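You operate a simulated robot arm through the tools that you are given. There is no shell and no other tool. Be economical: measure what you need, move in short steps, check, and stop when the job is done.

You are at the controls of a simulated robot arm. One attempt, no reset.

Task
Send the bruised apple down the reject chute and put the loose apple in its place.
Fine: in the cell where the bruised one lay; add one on the counter.

Only the result counts: the job must be done as asked and must still hold three seconds after the hand-in. Knocking over, shifting, dropping, spilling or breaking anything else fails it.

Robot
A 6-joint arm with a two-finger parallel gripper, fixed in place. Base frame: the origin is at the foot of the arm, x ahead of it, y to its left, z up. Lengths are in mm, angles in rad, forces in N, time in s.
With the tool pointing down near the work surface it reaches from about 360 to 820 mm from the base axis. Its first joint turns from -2.897 to 2.897 rad. Payload 3.91 kg.
The tool frame sits at the grasp point between the pads (the TCP): z along the fingers, y along the line on which they close. The tips reach 30 mm beyond it. Largest opening 110 mm; finger width 20, thickness 10; the body of the gripper, 48 by 112 mm, starts 55 mm behind the TCP.
Orientation is that of the tool frame in the base frame, as a unit quaternion [x, y, z, w]. With the fingers straight down and closing along the base's y, the tool's x points along the base's -x, its y along +y and its z along -z.

Tools
- The arm moves only by the tool drive_tool. Its argument "deltas" is a list of rows, each a list of 7 numbers: the shift along the tool's x, y, z in mm, then the turn, a rotation vector about the tool's x, y, z in rad, then the finger opening in mm, from 0 to 110. In form: [[dx, dy, dz, ax, ay, az, jaw], ...]. A call has 1 to 8 rows; each row is the pose to reach, as a shift and turn from the pose commanded when the call began, along the tool's axes at that moment. Each row takes 0.2 s and may step no farther than 50 mm and 0.15 rad from the row before; otherwise, or with a gripper value out of range, the whole call is refused. A pose out of reach is approached as far as the arm can. The call stops where the force on the tool passes 40 N (or 10 N more than at its start, if that is more) or the arm is blocked; 0.2 s more then pass. Each finger travels about 45 mm/s and halts on what it meets, pressing with about 21 N; the grip force reading is that of the motor and also rises with nothing between the fingers. The clock runs only during rows and for 0.2 s after the last one: add rows that repeat a pose to give the fingers time. The reply holds the time, the measured pose of the TCP, the force on the tool along the base axes, the opening and the grip force, in the units named above and with some noise, with the torque about the TCP (base axes, N m) and any sound that the robot's microphone picked up.
- Cameras (640 x 400 px; columns grow to the right, rows downward): "scene" is fixed at [49.8, 649.9, 1656.2]; the picture's right is [-0.56, -0.83, 0.00], its down [-0.66, 0.45, -0.60] and it looks along [0.50, -0.34, -0.80] (base axes); focal length 253 px, centre (320, 200). "wrist" rides on the gripper at [77, 7, -115] in the tool frame; the picture's right is [-0.09, 1.00, 0.00], its down [-0.80, -0.07, -0.59] and it looks along [-0.59, -0.05, 0.80] (tool axes); focal length 270 px, centre (320, 200). There is no depth. A picture from a camera that has moved, and an enlarged one, comes with that camera's place and axes in the base frame and with its lens.
- snapshot(camera): a new picture of that camera. It takes no simulated time.
- move_column(by): slides the trunk up (or, below 0, down) by that many mm; the arm rides with it, the base frame stays. It gives what a move gives, with no picture.
- zoom(camera, box): a new picture of the part [left, top, right, bottom] of that camera's present view, enlarged. It takes no simulated time.
- close_job(): hands the job in; it is judged then, once.

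Go step by step. Nothing tells you positions but the pictures and the camera data: compare them with the known pose of the tool, close in by small moves and look again before you grip or let go. The budget is 120 turns and 64 pictures, counting those below and the enlarged ones. Unless the task says otherwise, let go and move clear before handing in, and close with one line.

The tools are called as name(argument=value, ...) on one line, values as JSON. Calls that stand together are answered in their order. drive_tool: Moves the arm, as the interface text tells. Its arguments: {"type":"object","properties":{"deltas":{"type":"array","items":{"type":"array","items":{"type":"number"}}}},"required":["deltas"]} The other tools are called the same way: move_column (by) slides the trunk up or down; snapshot (camera) takes a picture; zoom (camera, box) takes an enlarged picture of a part of a camera's view; close_job () hands the job in.

At the start:

```text
time: 0.0
tcp_pos: [456.2, 61.8, 1312.9]
orientation: [-0.001, 1.0, 0.0, -0.001]
wrist_force: [-0.7, 0.5, -0.2]
moment: [0.0, -0.01, 0.0]
finger_gap: 110.2
grip_force: 0.0
trunk travel left (down, up): [-575.0, 35.0]
```

scene: 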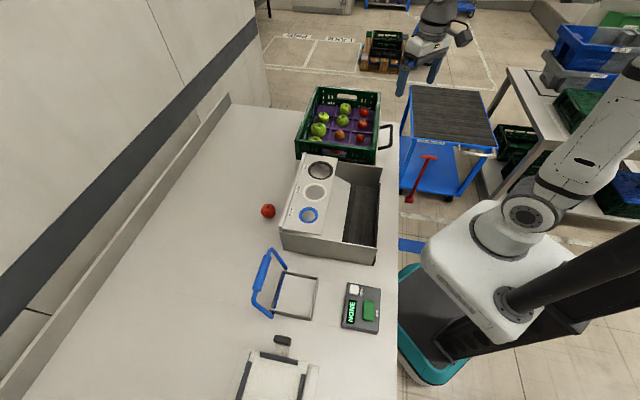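
wrist: 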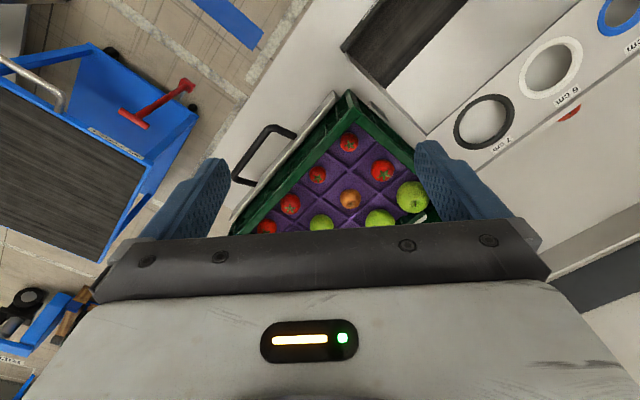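

I see a crate of apples, a sizing box with a chute, a loose red apple and a small device with a green button. I'll look closer at each.

zoom(camera="scene", box=[285, 75, 405, 150])

zoom(camera="scene", box=[250, 150, 410, 250])

zoom(camera="scene", box=[230, 240, 400, 346])

zoom(camera="wrist", box=[220, 80, 460, 240])

```text
5.33 times, centred on (345, 112) of scene
camera zoom: at [49.8, 649.9, 1656.2], right [-0.56, -0.83, 0.0], down [-0.66, 0.45, -0.6], along [0.5, -0.34, -0.8], focal length 1351 px, centre (187, 667)
```

zoom: 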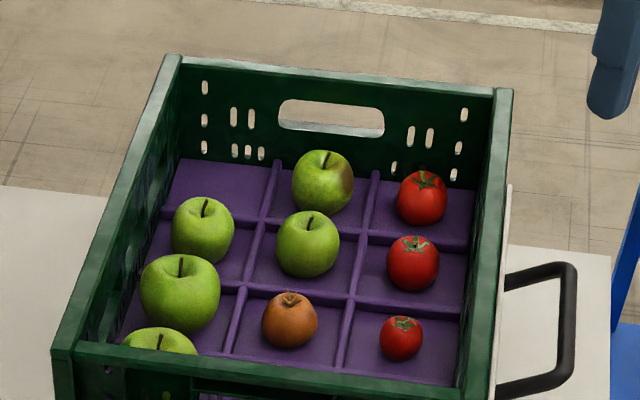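

```text
4.00 times, centred on (330, 200) of scene
camera zoom: at [49.8, 649.9, 1656.2], right [-0.56, -0.83, 0.0], down [-0.66, 0.45, -0.6], along [0.5, -0.34, -0.8], focal length 1013 px, centre (280, 200)
```

zoom: 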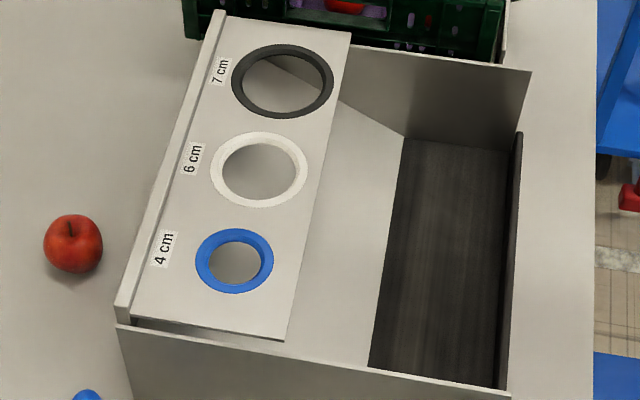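

```text
3.76 times, centred on (315, 293) of scene
camera zoom: at [49.8, 649.9, 1656.2], right [-0.56, -0.83, 0.0], down [-0.66, 0.45, -0.6], along [0.5, -0.34, -0.8], focal length 953 px, centre (339, -150)
```

zoom: 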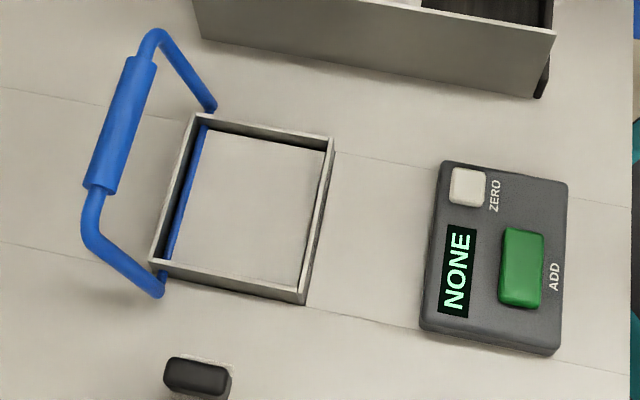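

```text
2.50 times, centred on (340, 160) of wrist
camera zoom: at [379.2, 69.0, 1427.8], right [0.09, 1.0, 0.0], down [0.8, -0.07, 0.59], along [0.59, -0.05, -0.8], focal length 676 px, centre (270, 300)
```

zoom: 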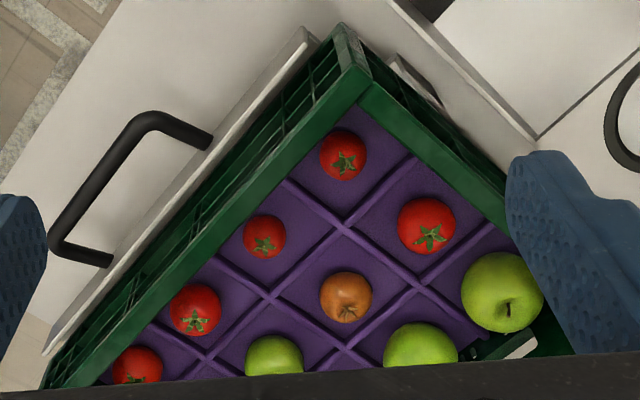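

The bruised one is the green apple with a brown patch, in the far row at the middle, near (830, -20, 985). The loose red apple is near (541, 523), the ADD button near (119, 447) and the chute near (360, 270). I'll lower the trunk and look again.

move_column(by=-120)

drive_tool(deltas=[[0, 0, 0, 0, 0, -0.15, 110], [0, 0, 0, 0, 0, -0.3, 110], [0, 0, 0, 0, 0, -0.45, 110], [0, 0, 0, 0, 0, -0.6, 110], [0, 0, 0, 0, 0, -0.75, 110]])

snapshot(camera="wrist")

snapshot(camera="scene")

```text
time: 1.5
tcp_pos: [455.6, 62.7, 1192.6]
orientation: [0.0, 1.0, -0.001, 0.0]
wrist_force: [0.0, -0.1, 0.9]
moment: [0.0, 0.01, 0.0]
finger_gap: 109.9
grip_force: 0.0
trunk travel left (down, up): [-455.0, 155.0]
```

```text
time: 2.7
tcp_pos: [456.0, 63.0, 1192.5]
orientation: [-0.368, 0.93, 0.0, 0.0]
wrist_force: [0.7, -0.3, 0.4]
moment: [0.02, 0.0, 0.01]
finger_gap: 110.0
grip_force: 0.1
trunk travel left (down, up): [-455.0, 155.0]
```

```text
57 pictures are left
camera wrist: at [394.9, 14.7, 1307.7], right [-0.62, 0.79, 0.0], down [0.63, 0.5, 0.59], along [0.47, 0.37, -0.8], focal length 270 px, centre (320, 200)
```

wrist: 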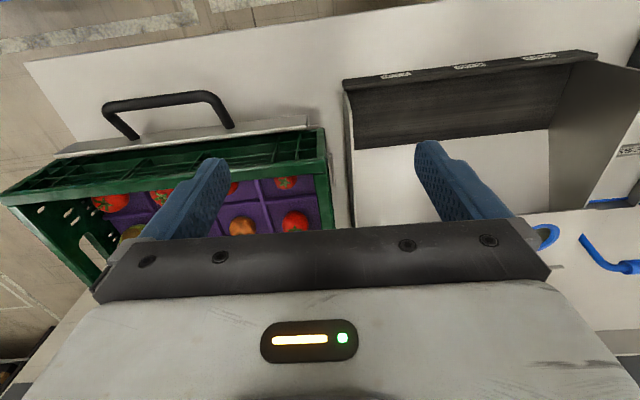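

```text
56 pictures are left
```

scene: 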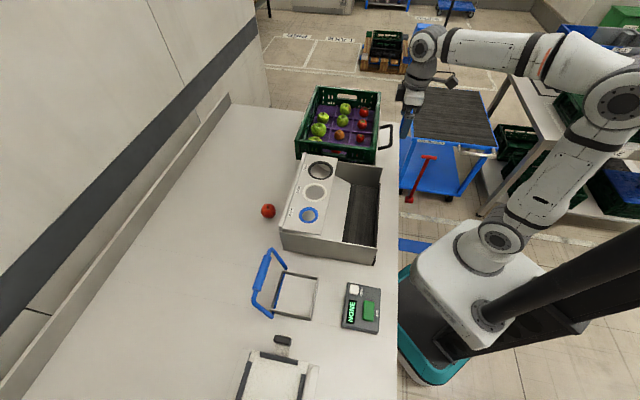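

The box on the counter has a dark sloping wall with labels, so I'll read those.

zoom(camera="wrist", box=[340, 30, 640, 218])

zoom(camera="scene", box=[220, 300, 420, 400])

zoom(camera="scene", box=[360, 0, 640, 220])

```text
2.13 times, centred on (490, 124) of wrist
camera zoom: at [394.9, 14.7, 1307.7], right [-0.62, 0.79, 0.0], down [0.63, 0.5, 0.59], along [0.47, 0.37, -0.8], focal length 575 px, centre (-42, 362)
```

zoom: 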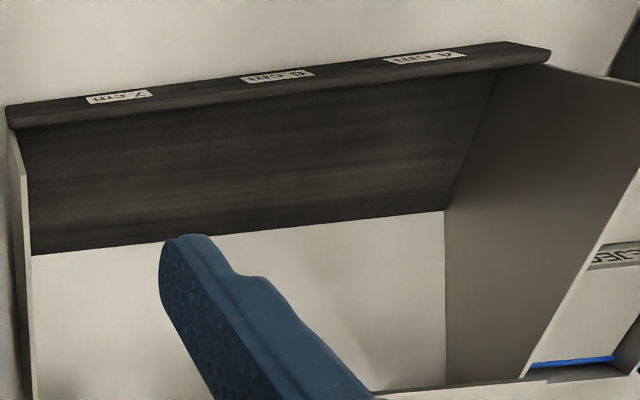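

```text
3.20 times, centred on (320, 350) of scene
camera zoom: at [49.8, 649.9, 1656.2], right [-0.56, -0.83, 0.0], down [-0.66, 0.45, -0.6], along [0.5, -0.34, -0.8], focal length 810 px, centre (320, -280)
```

zoom: 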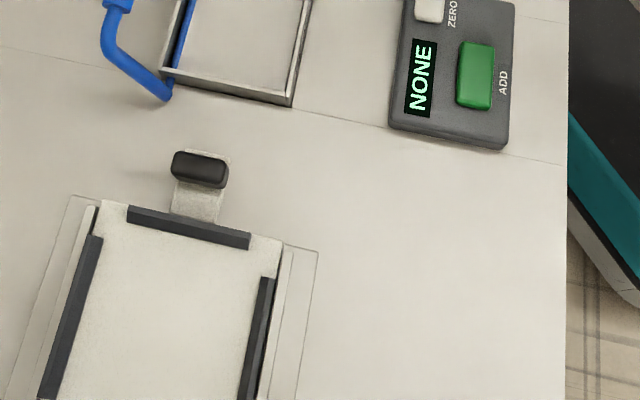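

```text
1.82 times, centred on (500, 110) of scene
camera zoom: at [49.8, 649.9, 1656.2], right [-0.56, -0.83, 0.0], down [-0.66, 0.45, -0.6], along [0.5, -0.34, -0.8], focal length 460 px, centre (-7, 364)
```

zoom: 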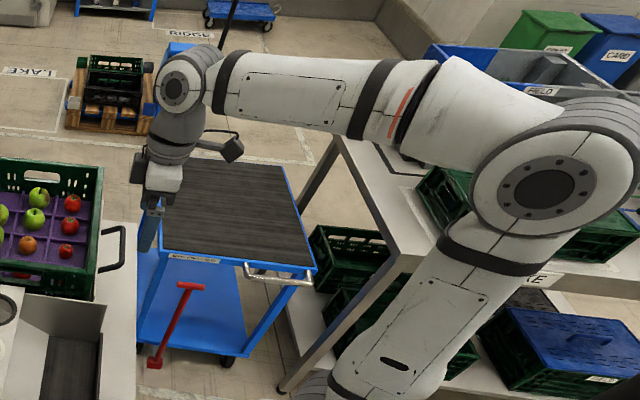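

There's a label on the front edge of the blue-handled frame, which may be the reject chute. I'll move the wrist camera over there.

drive_tool(deltas=[[-5, 46, 0, 0, 0, 0, 110], [-10, 92, 0, 0, 0, -0.05, 110], [-15, 138, 0, 0, 0, -0.1, 110], [-15, 184, 0, 0, 0, -0.15, 110], [-15, 230, 0, 0, 0, -0.2, 110], [-10, 276, 0, 0, 0, -0.3, 110], [-5, 322, 0, 0, 0, -0.35, 110], [0, 360, 0, 0, 0, -0.4, 110]])

snapshot(camera="wrist")

```text
time: 4.5
tcp_pos: [209.0, 326.7, 1190.5]
orientation: [-0.544, 0.839, 0.001, 0.0]
wrist_force: [-0.4, 0.5, 0.6]
moment: [0.03, -0.01, 0.0]
finger_gap: 109.9
grip_force: 0.0
trunk travel left (down, up): [-455.0, 155.0]
```

```text
52 pictures are left
camera wrist: at [170.8, 259.8, 1306.3], right [-0.87, 0.49, 0.0], down [0.39, 0.7, 0.59], along [0.29, 0.52, -0.8], focal length 270 px, centre (320, 200)
```

wrist: 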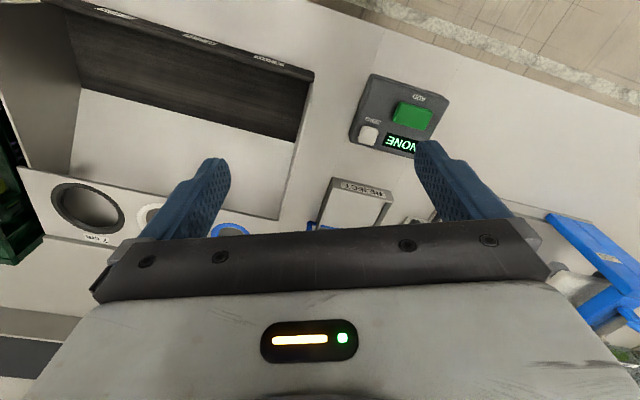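

zoom(camera="wrist", box=[290, 150, 450, 250])

zoom(camera="wrist", box=[500, 190, 640, 350])

```text
4.00 times, centred on (370, 200) of wrist
camera zoom: at [170.8, 259.8, 1306.3], right [-0.87, 0.49, 0.0], down [0.39, 0.7, 0.59], along [0.29, 0.52, -0.8], focal length 1081 px, centre (120, 200)
```

zoom: 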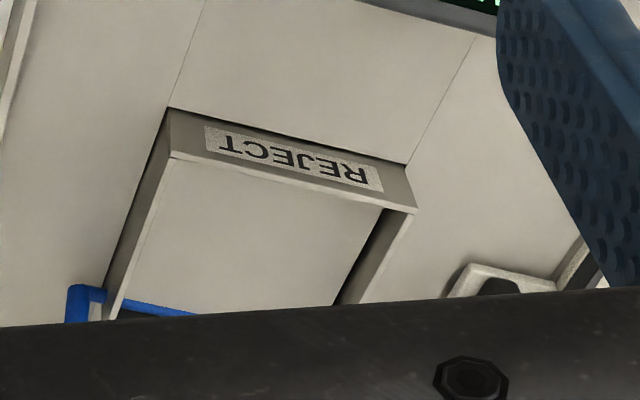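

```text
2.50 times, centred on (570, 270) of wrist
camera zoom: at [170.8, 259.8, 1306.3], right [-0.87, 0.49, 0.0], down [0.39, 0.7, 0.59], along [0.29, 0.52, -0.8], focal length 676 px, centre (-305, 25)
```

zoom: 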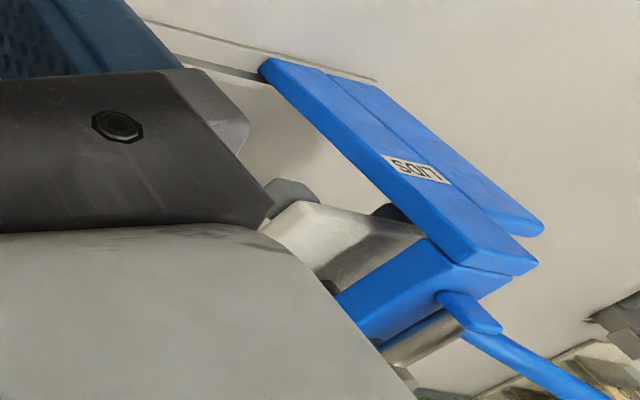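

The blue-handled frame is the REJECT chute. I'll get above it to understand the flap and handle.

drive_tool(deltas=[[-45, 12, 0, 0, 0, 0, 110], [-90, 24, 0, 0, 0, 0, 110], [-135, 36, 0, 0, 0, 0, 110], [-175, 48, 0, 0, 0, 0, 110]])

snapshot(camera="wrist")

```text
time: 5.5
tcp_pos: [241.5, 504.6, 1191.6]
orientation: [-0.544, 0.839, -0.001, -0.001]
wrist_force: [0.4, -0.1, -0.3]
moment: [-0.01, 0.0, -0.01]
finger_gap: 109.9
grip_force: 0.0
trunk travel left (down, up): [-455.0, 155.0]
```

```text
49 pictures are left
camera wrist: at [202.8, 438.0, 1307.6], right [-0.87, 0.49, 0.0], down [0.39, 0.7, 0.59], along [0.29, 0.52, -0.8], focal length 270 px, centre (320, 200)
```

wrist: 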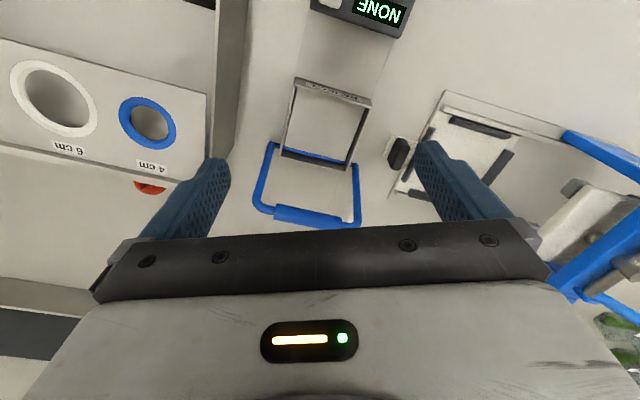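

zoom(camera="wrist", box=[235, 70, 395, 235])

zoom(camera="scene", box=[245, 240, 325, 325])

```text
2.42 times, centred on (315, 152) of wrist
camera zoom: at [202.8, 438.0, 1307.6], right [-0.87, 0.49, 0.0], down [0.39, 0.7, 0.59], along [0.29, 0.52, -0.8], focal length 655 px, centre (332, 315)
```

zoom: 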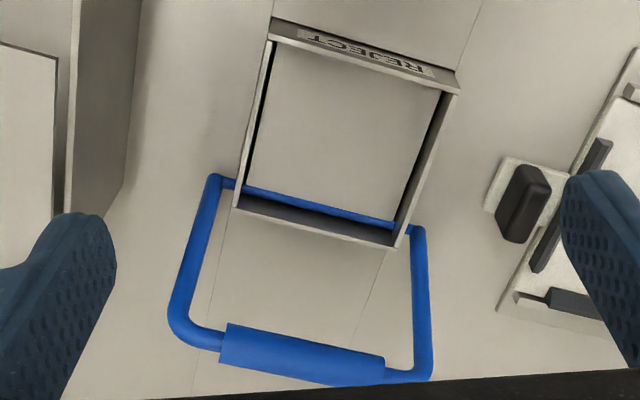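

```text
4.71 times, centred on (285, 282) of scene
camera zoom: at [49.8, 649.9, 1656.2], right [-0.56, -0.83, 0.0], down [-0.66, 0.45, -0.6], along [0.5, -0.34, -0.8], focal length 1192 px, centre (485, -188)
```

zoom: 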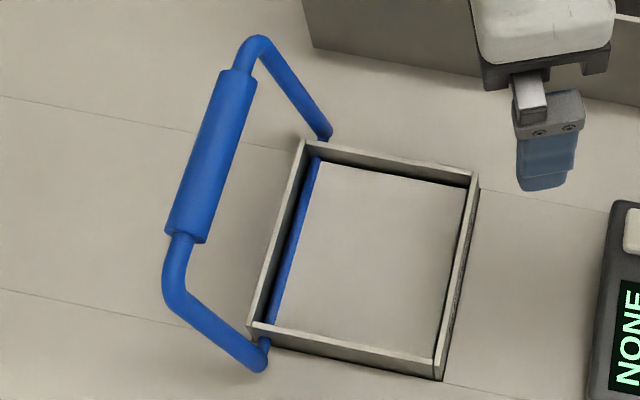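

The chute has an axle near its far side, with a U-shaped handle standing up from it. The grip bar is near (331, 638, 1031) and swings along the (0.7, 0.7) diagonal. I'll line the jaw up to straddle the bar and test how it works while the chute is empty.

drive_tool(deltas=[[-20, -3, 0, 0, 0, -0.15, 110], [-40, -7, 0, 0, 0, -0.3, 110], [-60, -10, 0, 0, 0, -0.45, 110], [-80, -14, 0, 0, 0, -0.6, 110], [-100, -17, 0, 0, 0, -0.75, 110], [-120, -21, 0, 0, 0, -0.9, 110], [-140, -25, 0, 0, 0, -1.05, 110], [-158, -28, 0, 0, 0, -1.2, 110]])

snapshot(camera="wrist")

snapshot(camera="scene")

```text
time: 7.3
tcp_pos: [323.1, 625.7, 1189.0]
orientation: [0.923, -0.384, 0.0, -0.001]
wrist_force: [-0.9, -0.5, 1.1]
moment: [0.06, -0.04, 0.0]
finger_gap: 109.8
grip_force: 0.0
out of reach, approached as far as the arm can: row 8
trunk travel left (down, up): [-455.0, 155.0]
```

```text
46 pictures are left
camera wrist: at [372.1, 565.5, 1304.5], right [-0.77, -0.64, 0.0], down [-0.51, 0.62, 0.6], along [-0.38, 0.46, -0.8], focal length 270 px, centre (320, 200)
```

wrist: 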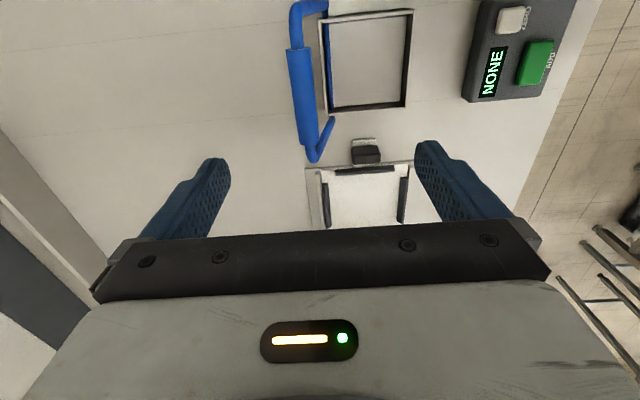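

```text
45 pictures are left
```

scene: 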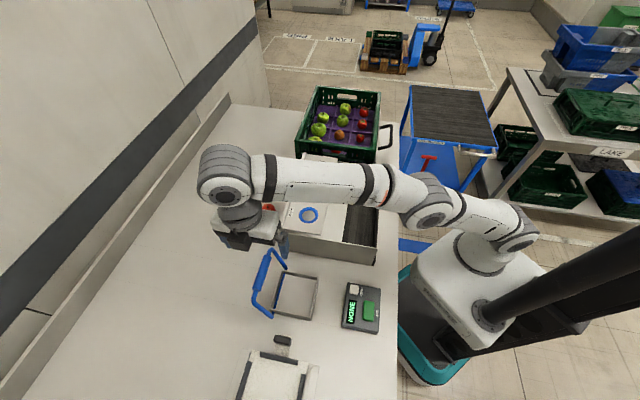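

Reach is limited at this height, so I'll lower the trunk. The bar sits well between the open fingers.

move_column(by=-105)

drive_tool(deltas=[[0, 0, 5, 0, 0, 0, 110]])

snapshot(camera="wrist")

zoom(camera="scene", box=[200, 200, 360, 330])

```text
time: 8.7
tcp_pos: [324.2, 627.9, 1081.8]
orientation: [0.922, -0.387, 0.0, 0.001]
wrist_force: [0.5, -0.2, -1.5]
moment: [0.0, 0.0, 0.02]
finger_gap: 109.8
grip_force: 0.1
trunk travel left (down, up): [-350.0, 260.0]
```

```text
time: 9.1
tcp_pos: [324.4, 628.1, 1078.4]
orientation: [0.923, -0.386, 0.0, -0.001]
wrist_force: [0.9, 0.2, -0.1]
moment: [-0.03, -0.01, 0.03]
finger_gap: 109.9
grip_force: 0.0
trunk travel left (down, up): [-350.0, 260.0]
```

```text
44 pictures are left
camera wrist: at [373.6, 567.5, 1192.4], right [-0.77, -0.64, 0.0], down [-0.51, 0.62, 0.59], along [-0.38, 0.46, -0.8], focal length 270 px, centre (320, 200)
```

wrist: 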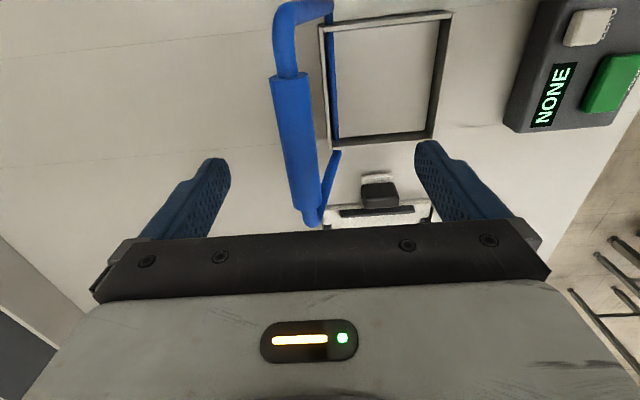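

```text
3.08 times, centred on (280, 265) of scene
camera zoom: at [49.8, 649.9, 1656.2], right [-0.56, -0.83, 0.0], down [-0.66, 0.45, -0.6], along [0.5, -0.34, -0.8], focal length 779 px, centre (443, 0)
```

zoom: 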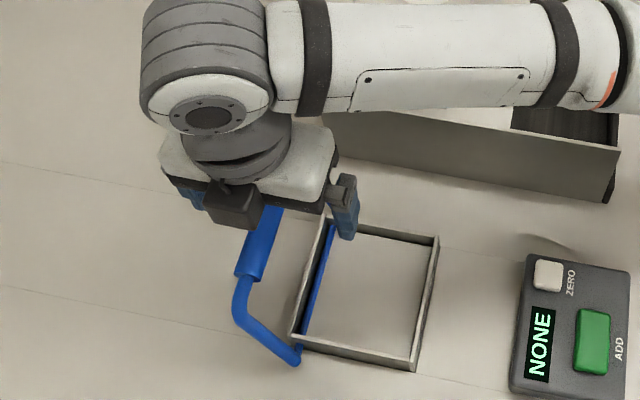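

drive_tool(deltas=[[0, 0, 25, 0, 0, 0, 110], [0, 0, 52, 0, 0, 0, 110], [0, 0, 52, 0, 0, 0, 70], [0, 0, 52, 0, 0, 0, 70]])

drive_tool(deltas=[[0, 10, 0, 0, 0, 0, 70], [0, 20, 0, 0, 0, 0, 70], [0, 30, 0, 0, 0, 0, 70], [0, 40, 0, 0, 0, 0, 70], [0, 50, 0, 0, 0, 0, 70]])

snapshot(camera="wrist")

```text
time: 10.1
tcp_pos: [326.4, 626.3, 1023.1]
orientation: [0.923, -0.385, 0.0, -0.001]
wrist_force: [0.5, -0.1, 0.8]
moment: [-0.02, 0.03, -0.03]
finger_gap: 70.3
grip_force: 0.0
trunk travel left (down, up): [-350.0, 260.0]
```

```text
time: 11.3
tcp_pos: [289.0, 592.2, 1024.1]
orientation: [0.922, -0.387, 0.0, 0.0]
wrist_force: [1.1, 0.8, 1.0]
moment: [-0.01, -0.01, 0.05]
finger_gap: 70.7
grip_force: 1.1
trunk travel left (down, up): [-350.0, 260.0]
```

```text
42 pictures are left
camera wrist: at [337.9, 533.4, 1140.6], right [-0.77, -0.64, 0.0], down [-0.51, 0.62, 0.59], along [-0.38, 0.46, -0.8], focal length 270 px, centre (320, 200)
```

wrist: 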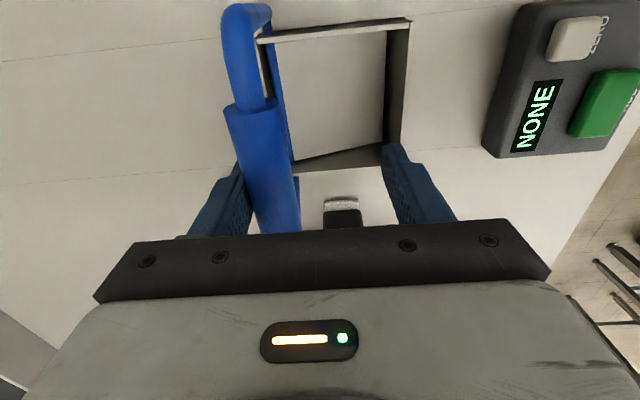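

The handle moves easily and the flap starts to drop at the robot side. I'll go further to see how far it opens and whether it stays.

drive_tool(deltas=[[0, 15, 2, 0, 0, 0, 70], [0, 30, 6, 0, 0, 0, 70], [0, 45, 12, 0, 0, 0, 70], [0, 60, 20, 0, 0, 0, 70], [0, 72, 28, 0, 0, 0, 70]])

snapshot(camera="wrist")

zoom(camera="scene", box=[240, 230, 340, 330])

```text
time: 12.5
tcp_pos: [237.6, 543.7, 997.1]
orientation: [0.922, -0.386, 0.0, 0.0]
wrist_force: [1.6, 0.7, 0.9]
moment: [0.0, 0.0, 0.01]
finger_gap: 70.8
grip_force: 0.8
trunk travel left (down, up): [-350.0, 260.0]
```

```text
41 pictures are left
camera wrist: at [286.2, 483.3, 1113.0], right [-0.77, -0.64, 0.0], down [-0.51, 0.62, 0.59], along [-0.38, 0.46, -0.8], focal length 270 px, centre (320, 200)
```

wrist: 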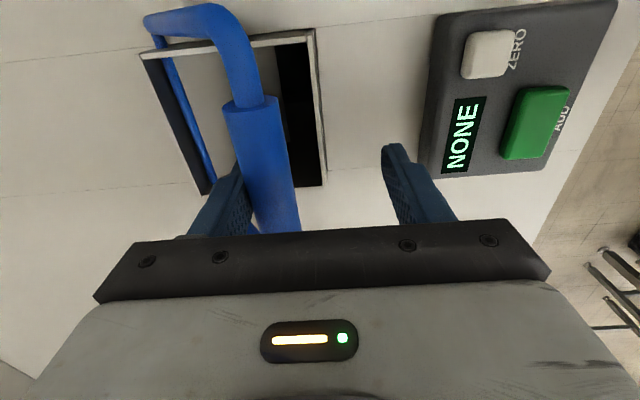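

```text
4.00 times, centred on (290, 280) of scene
camera zoom: at [49.8, 649.9, 1656.2], right [-0.56, -0.83, 0.0], down [-0.66, 0.45, -0.6], along [0.5, -0.34, -0.8], focal length 1013 px, centre (440, -120)
```

zoom: 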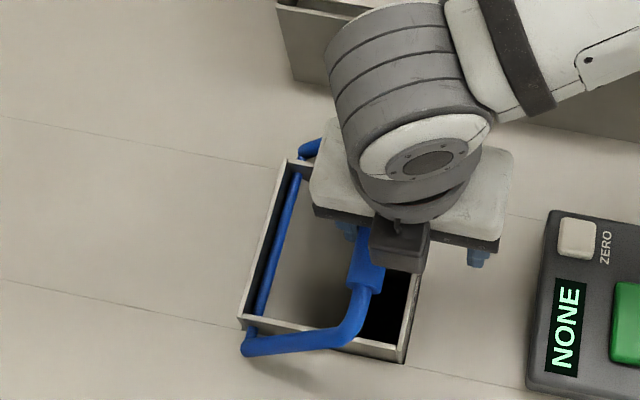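

The trapdoor works. I'll move back and see whether the handle follows or stays put.

drive_tool(deltas=[[0, -15, -8, 0, 0, 0, 70], [0, -30, -16, 0, 0, 0, 70], [0, -45, -22, 0, 0, 0, 70], [0, -60, -26, 0, 0, 0, 70], [0, -72, -28, 0, 0, 0, 70], [0, -90, -28, 0, 0, 0, 70], [0, -105, -28, 0, 0, 0, 70]])

snapshot(camera="wrist")

```text
time: 14.1
tcp_pos: [311.9, 615.4, 1024.4]
orientation: [0.923, -0.386, 0.001, 0.0]
wrist_force: [1.2, 1.0, -0.5]
moment: [0.0, 0.01, 0.02]
finger_gap: 70.7
grip_force: 0.7
trunk travel left (down, up): [-350.0, 260.0]
```

```text
39 pictures are left
camera wrist: at [361.4, 556.2, 1140.2], right [-0.77, -0.64, 0.0], down [-0.51, 0.62, 0.59], along [-0.38, 0.46, -0.8], focal length 270 px, centre (320, 200)
```

wrist: 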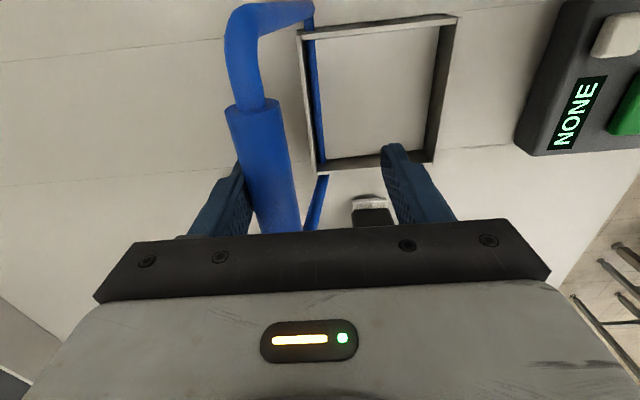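

The handle springs back closed, so I'll lay the apple on the flap and then swing the handle. Next I'll move free, raise the trunk and swing over to the crate.

drive_tool(deltas=[[0, -14, 0, 0, 0, 0, 80], [0, -14, 0, 0, 0, 0, 80]])

move_column(by=120)

drive_tool(deltas=[[20, 30, 0, 0, 0, 0.15, 110], [40, 60, 0, 0, 0, 0.3, 110], [60, 80, 0, 0, 0, 0.45, 110], [80, 90, 0, 0, 0, 0.6, 110], [115, 90, 0, 0, 0, 0.75, 110], [150, 90, 0, 0, 0, 0.9, 110], [190, 90, 0, 0, 0, 1.05, 110], [230, 85, 0, 0, 0, 1.2, 110]])

```text
time: 14.7
tcp_pos: [321.9, 626.4, 1025.1]
orientation: [0.923, -0.386, 0.0, 0.001]
wrist_force: [0.2, 0.2, 0.3]
moment: [-0.02, 0.01, -0.03]
finger_gap: 80.1
grip_force: 0.0
trunk travel left (down, up): [-350.0, 260.0]
```

```text
time: 16.2
tcp_pos: [322.1, 625.9, 1144.1]
orientation: [0.922, -0.387, 0.0, 0.0]
wrist_force: [0.5, -0.2, -0.4]
moment: [0.0, -0.02, 0.0]
finger_gap: 80.0
grip_force: 0.1
trunk travel left (down, up): [-470.0, 140.0]
```

```text
time: 18.0
tcp_pos: [423.0, 400.1, 1143.7]
orientation: [-0.542, 0.84, 0.0, 0.0]
wrist_force: [0.2, 0.3, -0.5]
moment: [0.0, -0.01, 0.01]
finger_gap: 109.9
grip_force: 0.1
trunk travel left (down, up): [-470.0, 140.0]
```

drive_tool(deltas=[[14, -30, 0, 0, 0, 0.14, 110], [28, -60, 0, 0, 0, 0.28, 110], [42, -90, 0, 0, 0, 0.43, 110], [56, -120, 0, 0, 0, 0.57, 110], [70, -150, 0, 0, 0, 0.72, 110], [84, -180, 0, 0, 0, 0.86, 110], [97, -212, 0, 0, 0, 1.0, 110], [110, -243, 0, 0, 0, 1.15, 110]])

drive_tool(deltas=[[-15, -30, 0, 0, 0, 0.14, 110], [-30, -60, 0, 0, 0, 0.28, 110], [-45, -90, 0, 0, 0, 0.42, 110], [-60, -115, 0, 0, 0, 0.56, 110], [-75, -140, 0, 0, 0, 0.7, 110], [-90, -165, 0, 0, 0, 0.785, 110]])

snapshot(camera="wrist")

```text
time: 19.8
tcp_pos: [602.7, 200.3, 1143.7]
orientation: [0.0, 1.0, -0.001, -0.001]
wrist_force: [0.2, -0.2, -0.4]
moment: [0.04, -0.01, -0.01]
finger_gap: 110.0
grip_force: 0.1
trunk travel left (down, up): [-470.0, 140.0]
```

```text
time: 21.2
tcp_pos: [692.1, 37.9, 1143.8]
orientation: [0.383, 0.924, 0.0, -0.001]
wrist_force: [0.0, 0.5, -0.3]
moment: [0.0, 0.0, -0.02]
finger_gap: 109.8
grip_force: 0.0
trunk travel left (down, up): [-470.0, 140.0]
```

```text
38 pictures are left
camera wrist: at [641.5, 96.7, 1259.7], right [0.77, 0.64, 0.0], down [0.52, -0.62, 0.59], along [0.38, -0.46, -0.8], focal length 270 px, centre (320, 200)
```

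wrist: 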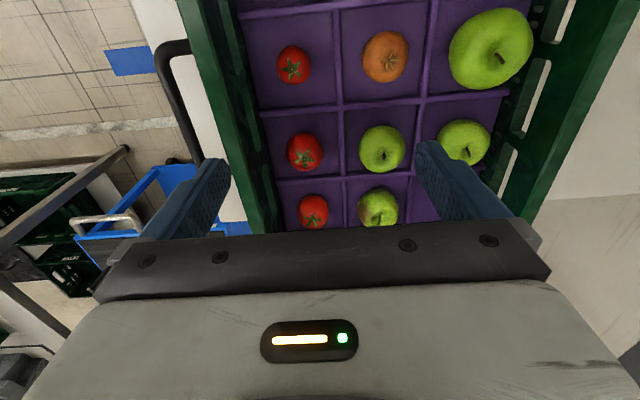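

The bruised apple is at about (828, -18, 990), right at the edge of reach. Raising the trunk while lowering the arm should extend the reach, so I'll do that and move out over it.

move_column(by=110)

drive_tool(deltas=[[0, 0, 40, 0, 0, 0, 110], [0, 0, 80, 0, 0, 0, 110], [0, 0, 110, 0, 0, 0, 110], [-40, 15, 110, 0, 0, 0, 110], [-75, 35, 110, 0, 0, 0, 110], [-105, 45, 110, 0, 0, 0, 110], [-136, 57, 110, 0, 0, 0, 110]])

snapshot(camera="wrist")

zoom(camera="scene", box=[285, 55, 425, 165])

```text
time: 22.6
tcp_pos: [690.5, 37.8, 1253.2]
orientation: [0.383, 0.924, 0.0, 0.0]
wrist_force: [-0.6, -0.2, -0.1]
moment: [0.05, -0.03, 0.01]
finger_gap: 110.0
grip_force: 0.1
trunk travel left (down, up): [-580.0, 30.0]
```

```text
time: 24.2
tcp_pos: [808.2, -15.2, 1140.4]
orientation: [0.383, 0.924, 0.0, 0.0]
wrist_force: [0.4, 0.2, -0.4]
moment: [0.05, -0.06, -0.01]
finger_gap: 110.1
grip_force: 0.0
out of reach, approached as far as the arm can: row 7
trunk travel left (down, up): [-580.0, 30.0]
```

```text
37 pictures are left
camera wrist: at [758.0, 43.0, 1254.9], right [0.77, 0.64, 0.0], down [0.52, -0.62, 0.59], along [0.38, -0.46, -0.8], focal length 270 px, centre (320, 200)
```

wrist: 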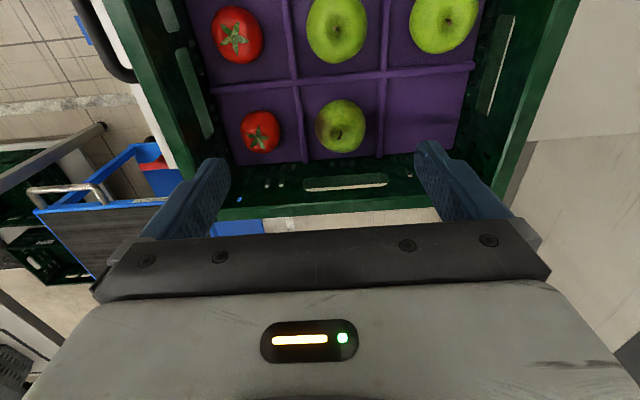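

```text
3.64 times, centred on (355, 110) of scene
camera zoom: at [49.8, 649.9, 1656.2], right [-0.56, -0.83, 0.0], down [-0.66, 0.45, -0.6], along [0.5, -0.34, -0.8], focal length 921 px, centre (193, 527)
```

zoom: 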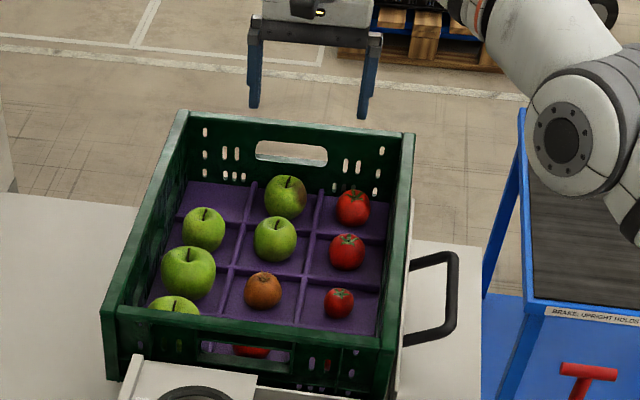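

The pictures agree on the bruised apple at about (844, -29, 975), with a diameter near 56 mm. Its radius of 844 is beyond straight-down reach, so I'll lean the tool about its closing axis, fingers outward, while descending part way.

drive_tool(deltas=[[0, 0, 10, 0, -0.1, 0, 100], [-10, 5, 25, 0, -0.2, 0, 90], [-30, 15, 50, 0, -0.22, 0, 90], [-30, 15, 50, 0, -0.22, 0, 90]])

snapshot(camera="wrist")

```text
time: 25.2
tcp_pos: [841.9, -27.3, 1088.5]
orientation: [0.38, 0.918, -0.042, 0.102]
wrist_force: [-0.8, 0.1, 0.0]
moment: [-0.02, 0.03, -0.01]
finger_gap: 89.9
grip_force: 0.0
trunk travel left (down, up): [-580.0, 30.0]
```

```text
35 pictures are left
camera wrist: at [775.0, 47.8, 1183.9], right [0.77, 0.64, 0.02], down [0.41, -0.51, 0.76], along [0.5, -0.57, -0.65], focal length 270 px, centre (320, 200)
```

wrist: 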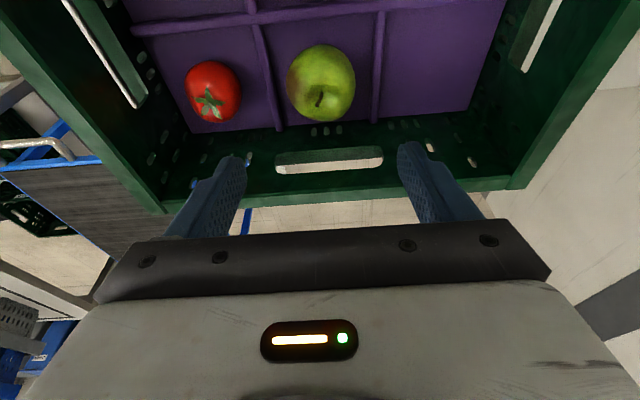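

The apple is confirmed at (846, -27). I'll descend with the jaw at 76.

drive_tool(deltas=[[7, 3, 31, 0, 0, 0, 76], [15, 3, 62, 0, 0, 0, 76], [18, 3, 78, 0, 0, 0, 76]])

snapshot(camera="wrist")

zoom(camera="scene", box=[285, 55, 425, 165])

```text
time: 26.0
tcp_pos: [842.9, -26.8, 1009.0]
orientation: [0.38, 0.918, -0.042, 0.102]
wrist_force: [-0.5, 0.2, 0.5]
moment: [0.03, 0.0, 0.02]
finger_gap: 75.8
grip_force: 0.1
trunk travel left (down, up): [-580.0, 30.0]
```

```text
34 pictures are left
camera wrist: at [776.2, 49.4, 1104.5], right [0.77, 0.64, 0.02], down [0.41, -0.51, 0.75], along [0.5, -0.57, -0.66], focal length 270 px, centre (320, 200)
```

wrist: 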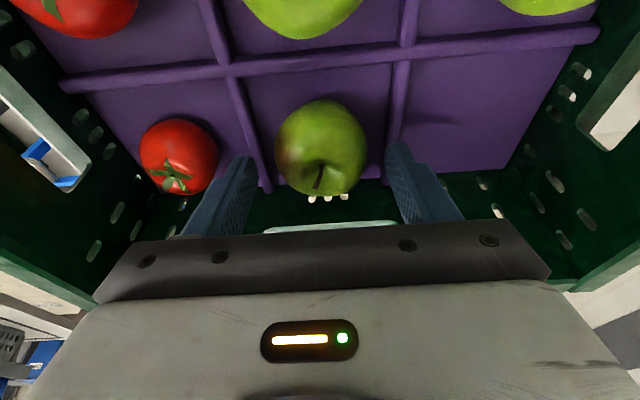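

```text
3.64 times, centred on (355, 110) of scene
camera zoom: at [49.8, 649.9, 1656.2], right [-0.56, -0.83, 0.0], down [-0.66, 0.45, -0.6], along [0.5, -0.34, -0.8], focal length 921 px, centre (193, 527)
```

zoom: 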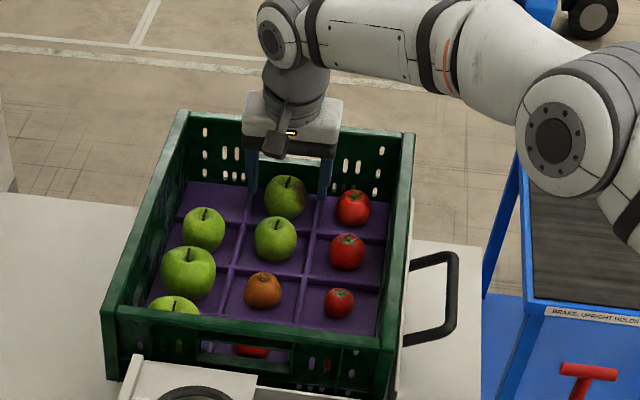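

The apple is centred between the fingers, so I'll go down the last bit and close.

drive_tool(deltas=[[3, 1, 9, 0, 0, 0, 76], [6, 1, 18, 0, 0, 0, 76], [6, 1, 18, 0, 0, 0, 50], [6, 1, 18, 0, 0, 0, 40], [6, 1, 18, 0, 0, 0, 30]])

snapshot(camera="wrist")

```text
time: 27.2
tcp_pos: [839.5, -25.3, 991.5]
orientation: [0.381, 0.918, -0.041, 0.102]
wrist_force: [-8.9, -12.2, 21.0]
moment: [-0.2, 0.18, -0.06]
finger_gap: 51.7
grip_force: 20.4
trunk travel left (down, up): [-580.0, 30.0]
```

```text
32 pictures are left
camera wrist: at [773.0, 50.2, 1087.0], right [0.77, 0.64, 0.02], down [0.41, -0.51, 0.75], along [0.5, -0.57, -0.66], focal length 270 px, centre (320, 200)
```

wrist: 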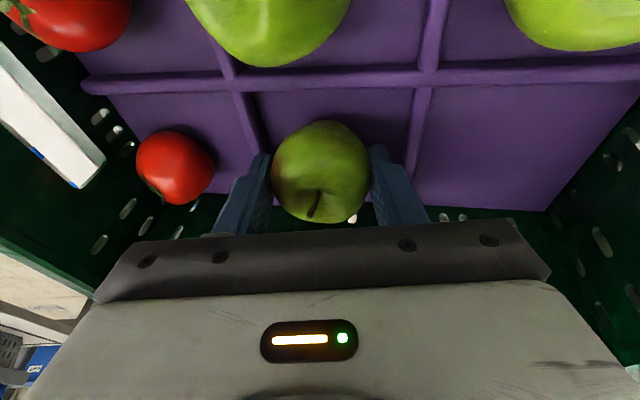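

The apple is gripped at 51.7 mm, with some contact load underneath. I'll lift gently and check.

drive_tool(deltas=[[-1, 0, -4, 0, 0, 0, 30], [-3, 0, -10, 0, 0, 0, 30], [-5, 0, -20, 0, 0, 0, 30], [-5, 0, -20, 0, 0, 0, 30]])

snapshot(camera="wrist")

```text
time: 28.2
tcp_pos: [844.4, -22.8, 1011.2]
orientation: [0.38, 0.919, -0.042, 0.102]
wrist_force: [0.6, 0.3, -1.4]
moment: [-0.02, -0.03, 0.01]
finger_gap: 51.8
grip_force: 21.4
trunk travel left (down, up): [-580.0, 30.0]
```

```text
31 pictures are left
camera wrist: at [776.6, 52.6, 1107.2], right [0.77, 0.64, 0.02], down [0.41, -0.51, 0.75], along [0.5, -0.57, -0.66], focal length 270 px, centre (320, 200)
```

wrist: 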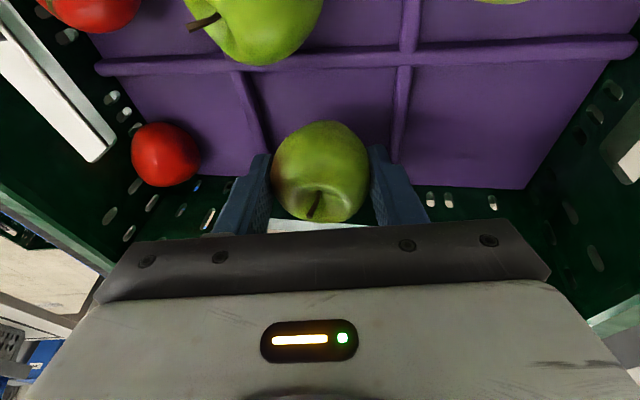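

The crate seems to have been nudged a little, so I'll check the scene view.

zoom(camera="scene", box=[285, 55, 425, 165])

```text
3.64 times, centred on (355, 110) of scene
camera zoom: at [49.8, 649.9, 1656.2], right [-0.56, -0.83, 0.0], down [-0.66, 0.45, -0.6], along [0.5, -0.34, -0.8], focal length 921 px, centre (193, 527)
```

zoom: 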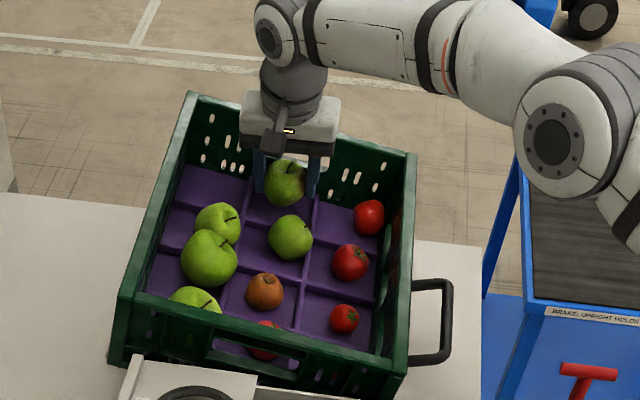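

The crate now looks tilted towards its handle side. I'll lift the apple clear straight up and look again.

drive_tool(deltas=[[-7, 0, -30, 0, 0, 0, 30], [-14, 0, -60, 0, 0, 0, 30], [-20, 0, -90, 0, 0, 0, 30], [-25, 0, -110, 0, 0, 0, 30]])

snapshot(camera="scene")

snapshot(camera="wrist")

```text
time: 29.2
tcp_pos: [843.2, -24.0, 1123.9]
orientation: [0.38, 0.919, -0.042, 0.101]
wrist_force: [0.8, 0.1, -0.7]
moment: [0.0, 0.01, -0.02]
finger_gap: 51.7
grip_force: 20.3
trunk travel left (down, up): [-580.0, 30.0]
```

```text
29 pictures are left
```

scene: 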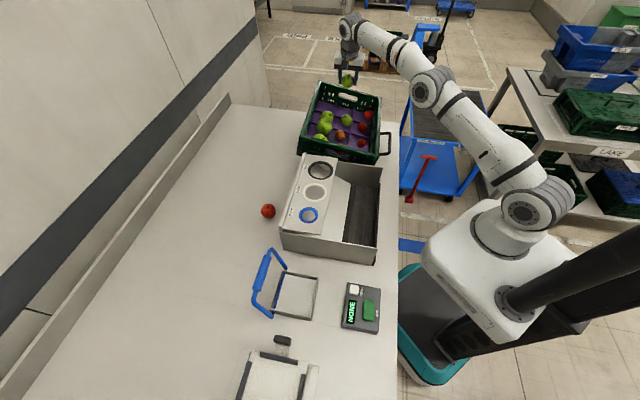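

```text
28 pictures are left
camera wrist: at [777.3, 50.9, 1219.6], right [0.77, 0.64, 0.02], down [0.41, -0.51, 0.75], along [0.5, -0.57, -0.66], focal length 270 px, centre (320, 200)
```

wrist: 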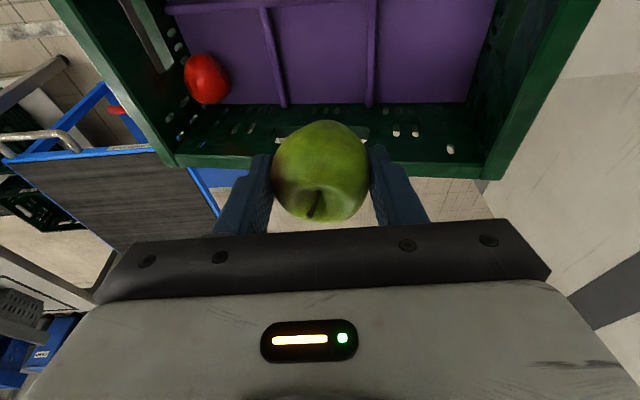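

zoom(camera="scene", box=[285, 65, 415, 170])

```text
3.81 times, centred on (350, 118) of scene
camera zoom: at [49.8, 649.9, 1656.2], right [-0.56, -0.83, 0.0], down [-0.66, 0.45, -0.6], along [0.5, -0.34, -0.8], focal length 965 px, centre (206, 514)
```

zoom: 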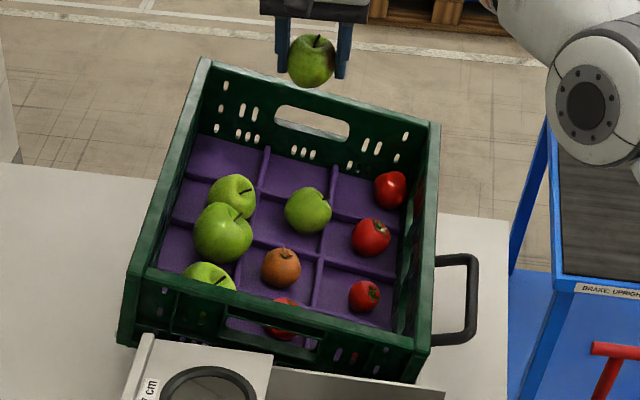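

zoom(camera="scene", box=[290, 120, 400, 189])

```text
5.80 times, centred on (345, 154) of scene
camera zoom: at [49.8, 649.9, 1656.2], right [-0.56, -0.83, 0.0], down [-0.66, 0.45, -0.6], along [0.5, -0.34, -0.8], focal length 1468 px, centre (175, 464)
```

zoom: 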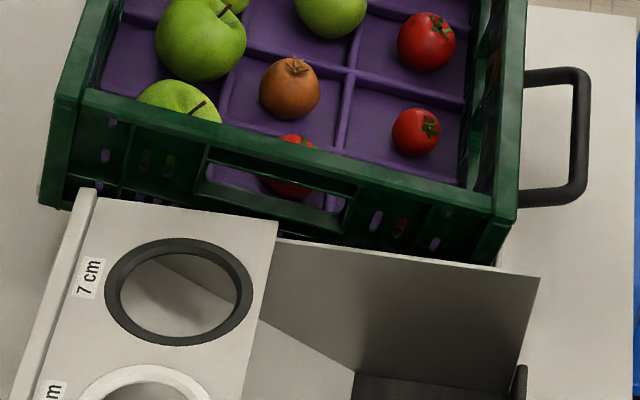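

The crate sits on a tilting stand and my fingertip on the divider tipped it towards its handle. Everything stayed in its own cell, and I'll put it level again later. First the bruised apple goes to the chute: retract, straighten the tool, then swing over.

drive_tool(deltas=[[42, -10, -17, 0, 0.05, 0, 30], [84, -20, -35, 0, 0.1, 0, 30], [126, -30, -52, 0, 0.15, 0, 30], [168, -40, -70, 0, 0.2, 0, 30], [210, -49, -88, 0, 0.22, 0, 30]])

```text
time: 30.4
tcp_pos: [649.1, 100.1, 1163.4]
orientation: [0.383, 0.924, 0.001, 0.0]
wrist_force: [-0.1, -0.1, -1.0]
moment: [0.03, -0.01, 0.05]
finger_gap: 51.8
grip_force: 20.9
trunk travel left (down, up): [-580.0, 30.0]
```

drive_tool(deltas=[[38, 6, 0, 0, 0, -0.14, 30], [76, 12, 0, 0, 0, -0.28, 30], [114, 18, 0, 0, 0, -0.42, 30], [152, 25, 0, 0, 0, -0.56, 30], [190, 31, 0, 0, 0, -0.7, 30], [228, 37, 0, 0, 0, -0.84, 30], [266, 44, 0, 0, 0, -0.98, 30], [303, 50, 0, 0, 0, -1.12, 30]])

```text
time: 32.2
tcp_pos: [471.7, 347.7, 1164.9]
orientation: [-0.168, 0.986, 0.0, 0.0]
wrist_force: [0.8, -0.3, 0.0]
moment: [-0.02, 0.01, 0.0]
finger_gap: 51.6
grip_force: 20.8
trunk travel left (down, up): [-580.0, 30.0]
```

drive_tool(deltas=[[15, 35, 0, 0, 0, -0.06, 30], [29, 70, 0, 0, 0, -0.12, 30], [44, 105, 0, 0, 0, -0.18, 30], [58, 141, 0, 0, 0, -0.24, 30], [73, 176, 0, 0, 0, -0.3, 30], [88, 211, 0, 0, 0, -0.36, 30], [102, 247, 0, 0, 0, -0.41, 30], [117, 282, 0, 0, 0, -0.448, 30]])

snapshot(camera="wrist")

```text
time: 34.0
tcp_pos: [266.8, 579.6, 1166.1]
orientation: [-0.381, 0.925, 0.0, 0.0]
wrist_force: [0.3, -0.2, 0.5]
moment: [0.02, -0.01, 0.0]
finger_gap: 51.8
grip_force: 20.3
trunk travel left (down, up): [-580.0, 30.0]
```

```text
25 pictures are left
camera wrist: at [207.1, 530.8, 1280.5], right [-0.64, 0.77, 0.0], down [0.62, 0.52, 0.59], along [0.46, 0.38, -0.8], focal length 270 px, centre (320, 200)
```

wrist: 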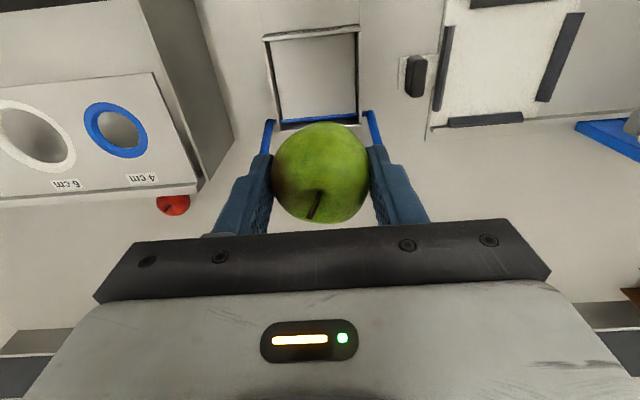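

The TCP is over the chute frame, centred at about (276, 580). I'll lower with the trunk.

move_column(by=-200)

zoom(camera="scene", box=[225, 230, 345, 330])

snapshot(camera="wrist")

```text
time: 36.2
tcp_pos: [268.0, 578.7, 966.3]
orientation: [-0.381, 0.925, 0.0, 0.0]
wrist_force: [-0.7, -0.7, -1.1]
moment: [-0.01, -0.01, 0.01]
finger_gap: 51.9
grip_force: 21.3
trunk travel left (down, up): [-380.0, 230.0]
```

```text
4.00 times, centred on (285, 280) of scene
camera zoom: at [49.8, 649.9, 1656.2], right [-0.56, -0.83, 0.0], down [-0.66, 0.45, -0.6], along [0.5, -0.34, -0.8], focal length 1013 px, centre (460, -120)
```

zoom: 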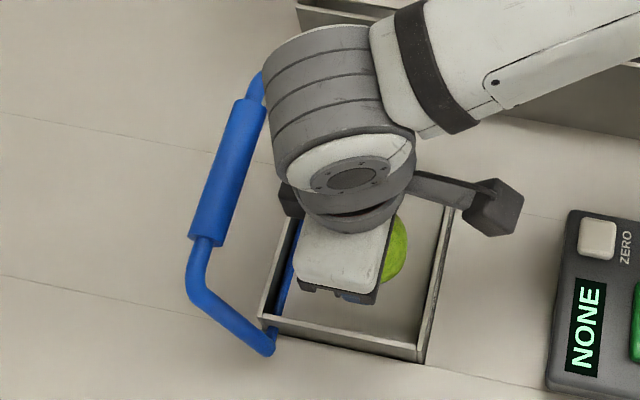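

```text
23 pictures are left
camera wrist: at [207.8, 529.7, 1081.1], right [-0.64, 0.77, 0.0], down [0.62, 0.51, 0.59], along [0.46, 0.38, -0.8], focal length 270 px, centre (320, 200)
```

wrist: 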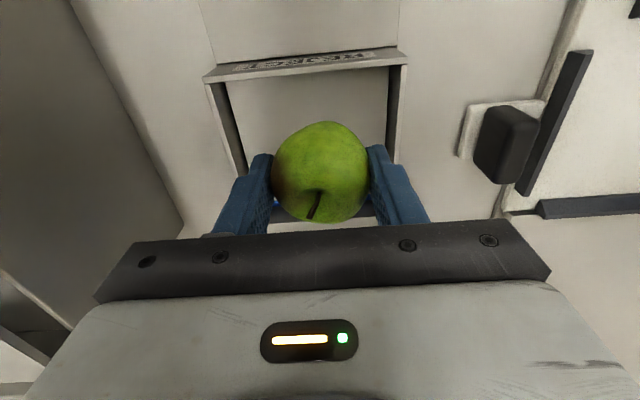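

Alignment is good. I'll lower until the apple touches the flap.

drive_tool(deltas=[[3, 0, 10, 0, 0, 0, 30], [5, 0, 18, 0, 0, 0, 30], [5, 0, 24, 0, 0, 0, 30]])

zoom(camera="wrist", box=[200, 30, 440, 240])

```text
time: 37.0
tcp_pos: [264.5, 575.6, 941.9]
orientation: [-0.381, 0.925, 0.0, 0.0]
wrist_force: [-0.3, 0.4, 0.5]
moment: [0.0, 0.01, -0.01]
finger_gap: 51.6
grip_force: 20.6
trunk travel left (down, up): [-380.0, 230.0]
```

```text
1.90 times, centred on (320, 135) of wrist
camera zoom: at [203.9, 526.0, 1056.4], right [-0.64, 0.77, 0.0], down [0.62, 0.51, 0.59], along [0.46, 0.38, -0.8], focal length 515 px, centre (320, 324)
```

zoom: 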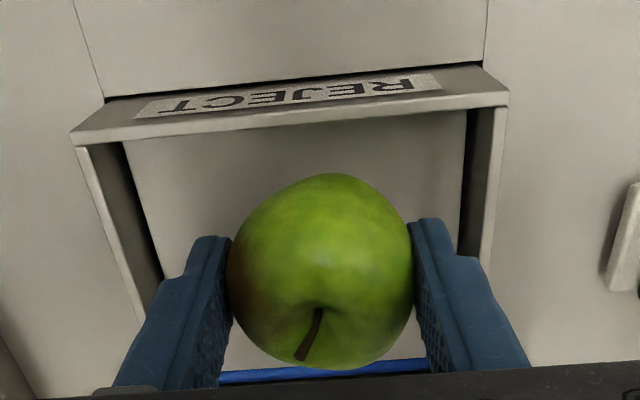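

No contact yet, so I'll continue in small steps.

drive_tool(deltas=[[0, 0, 4, 0, 0, 0, 30], [0, 0, 8, 0, 0, 0, 30], [0, 0, 12, 0, 0, 0, 30]])

```text
time: 37.8
tcp_pos: [263.5, 575.7, 929.6]
orientation: [-0.381, 0.924, 0.0, 0.0]
wrist_force: [1.6, 0.3, 2.4]
moment: [0.0, 0.0, -0.05]
finger_gap: 51.9
grip_force: 21.1
trunk travel left (down, up): [-380.0, 230.0]
```

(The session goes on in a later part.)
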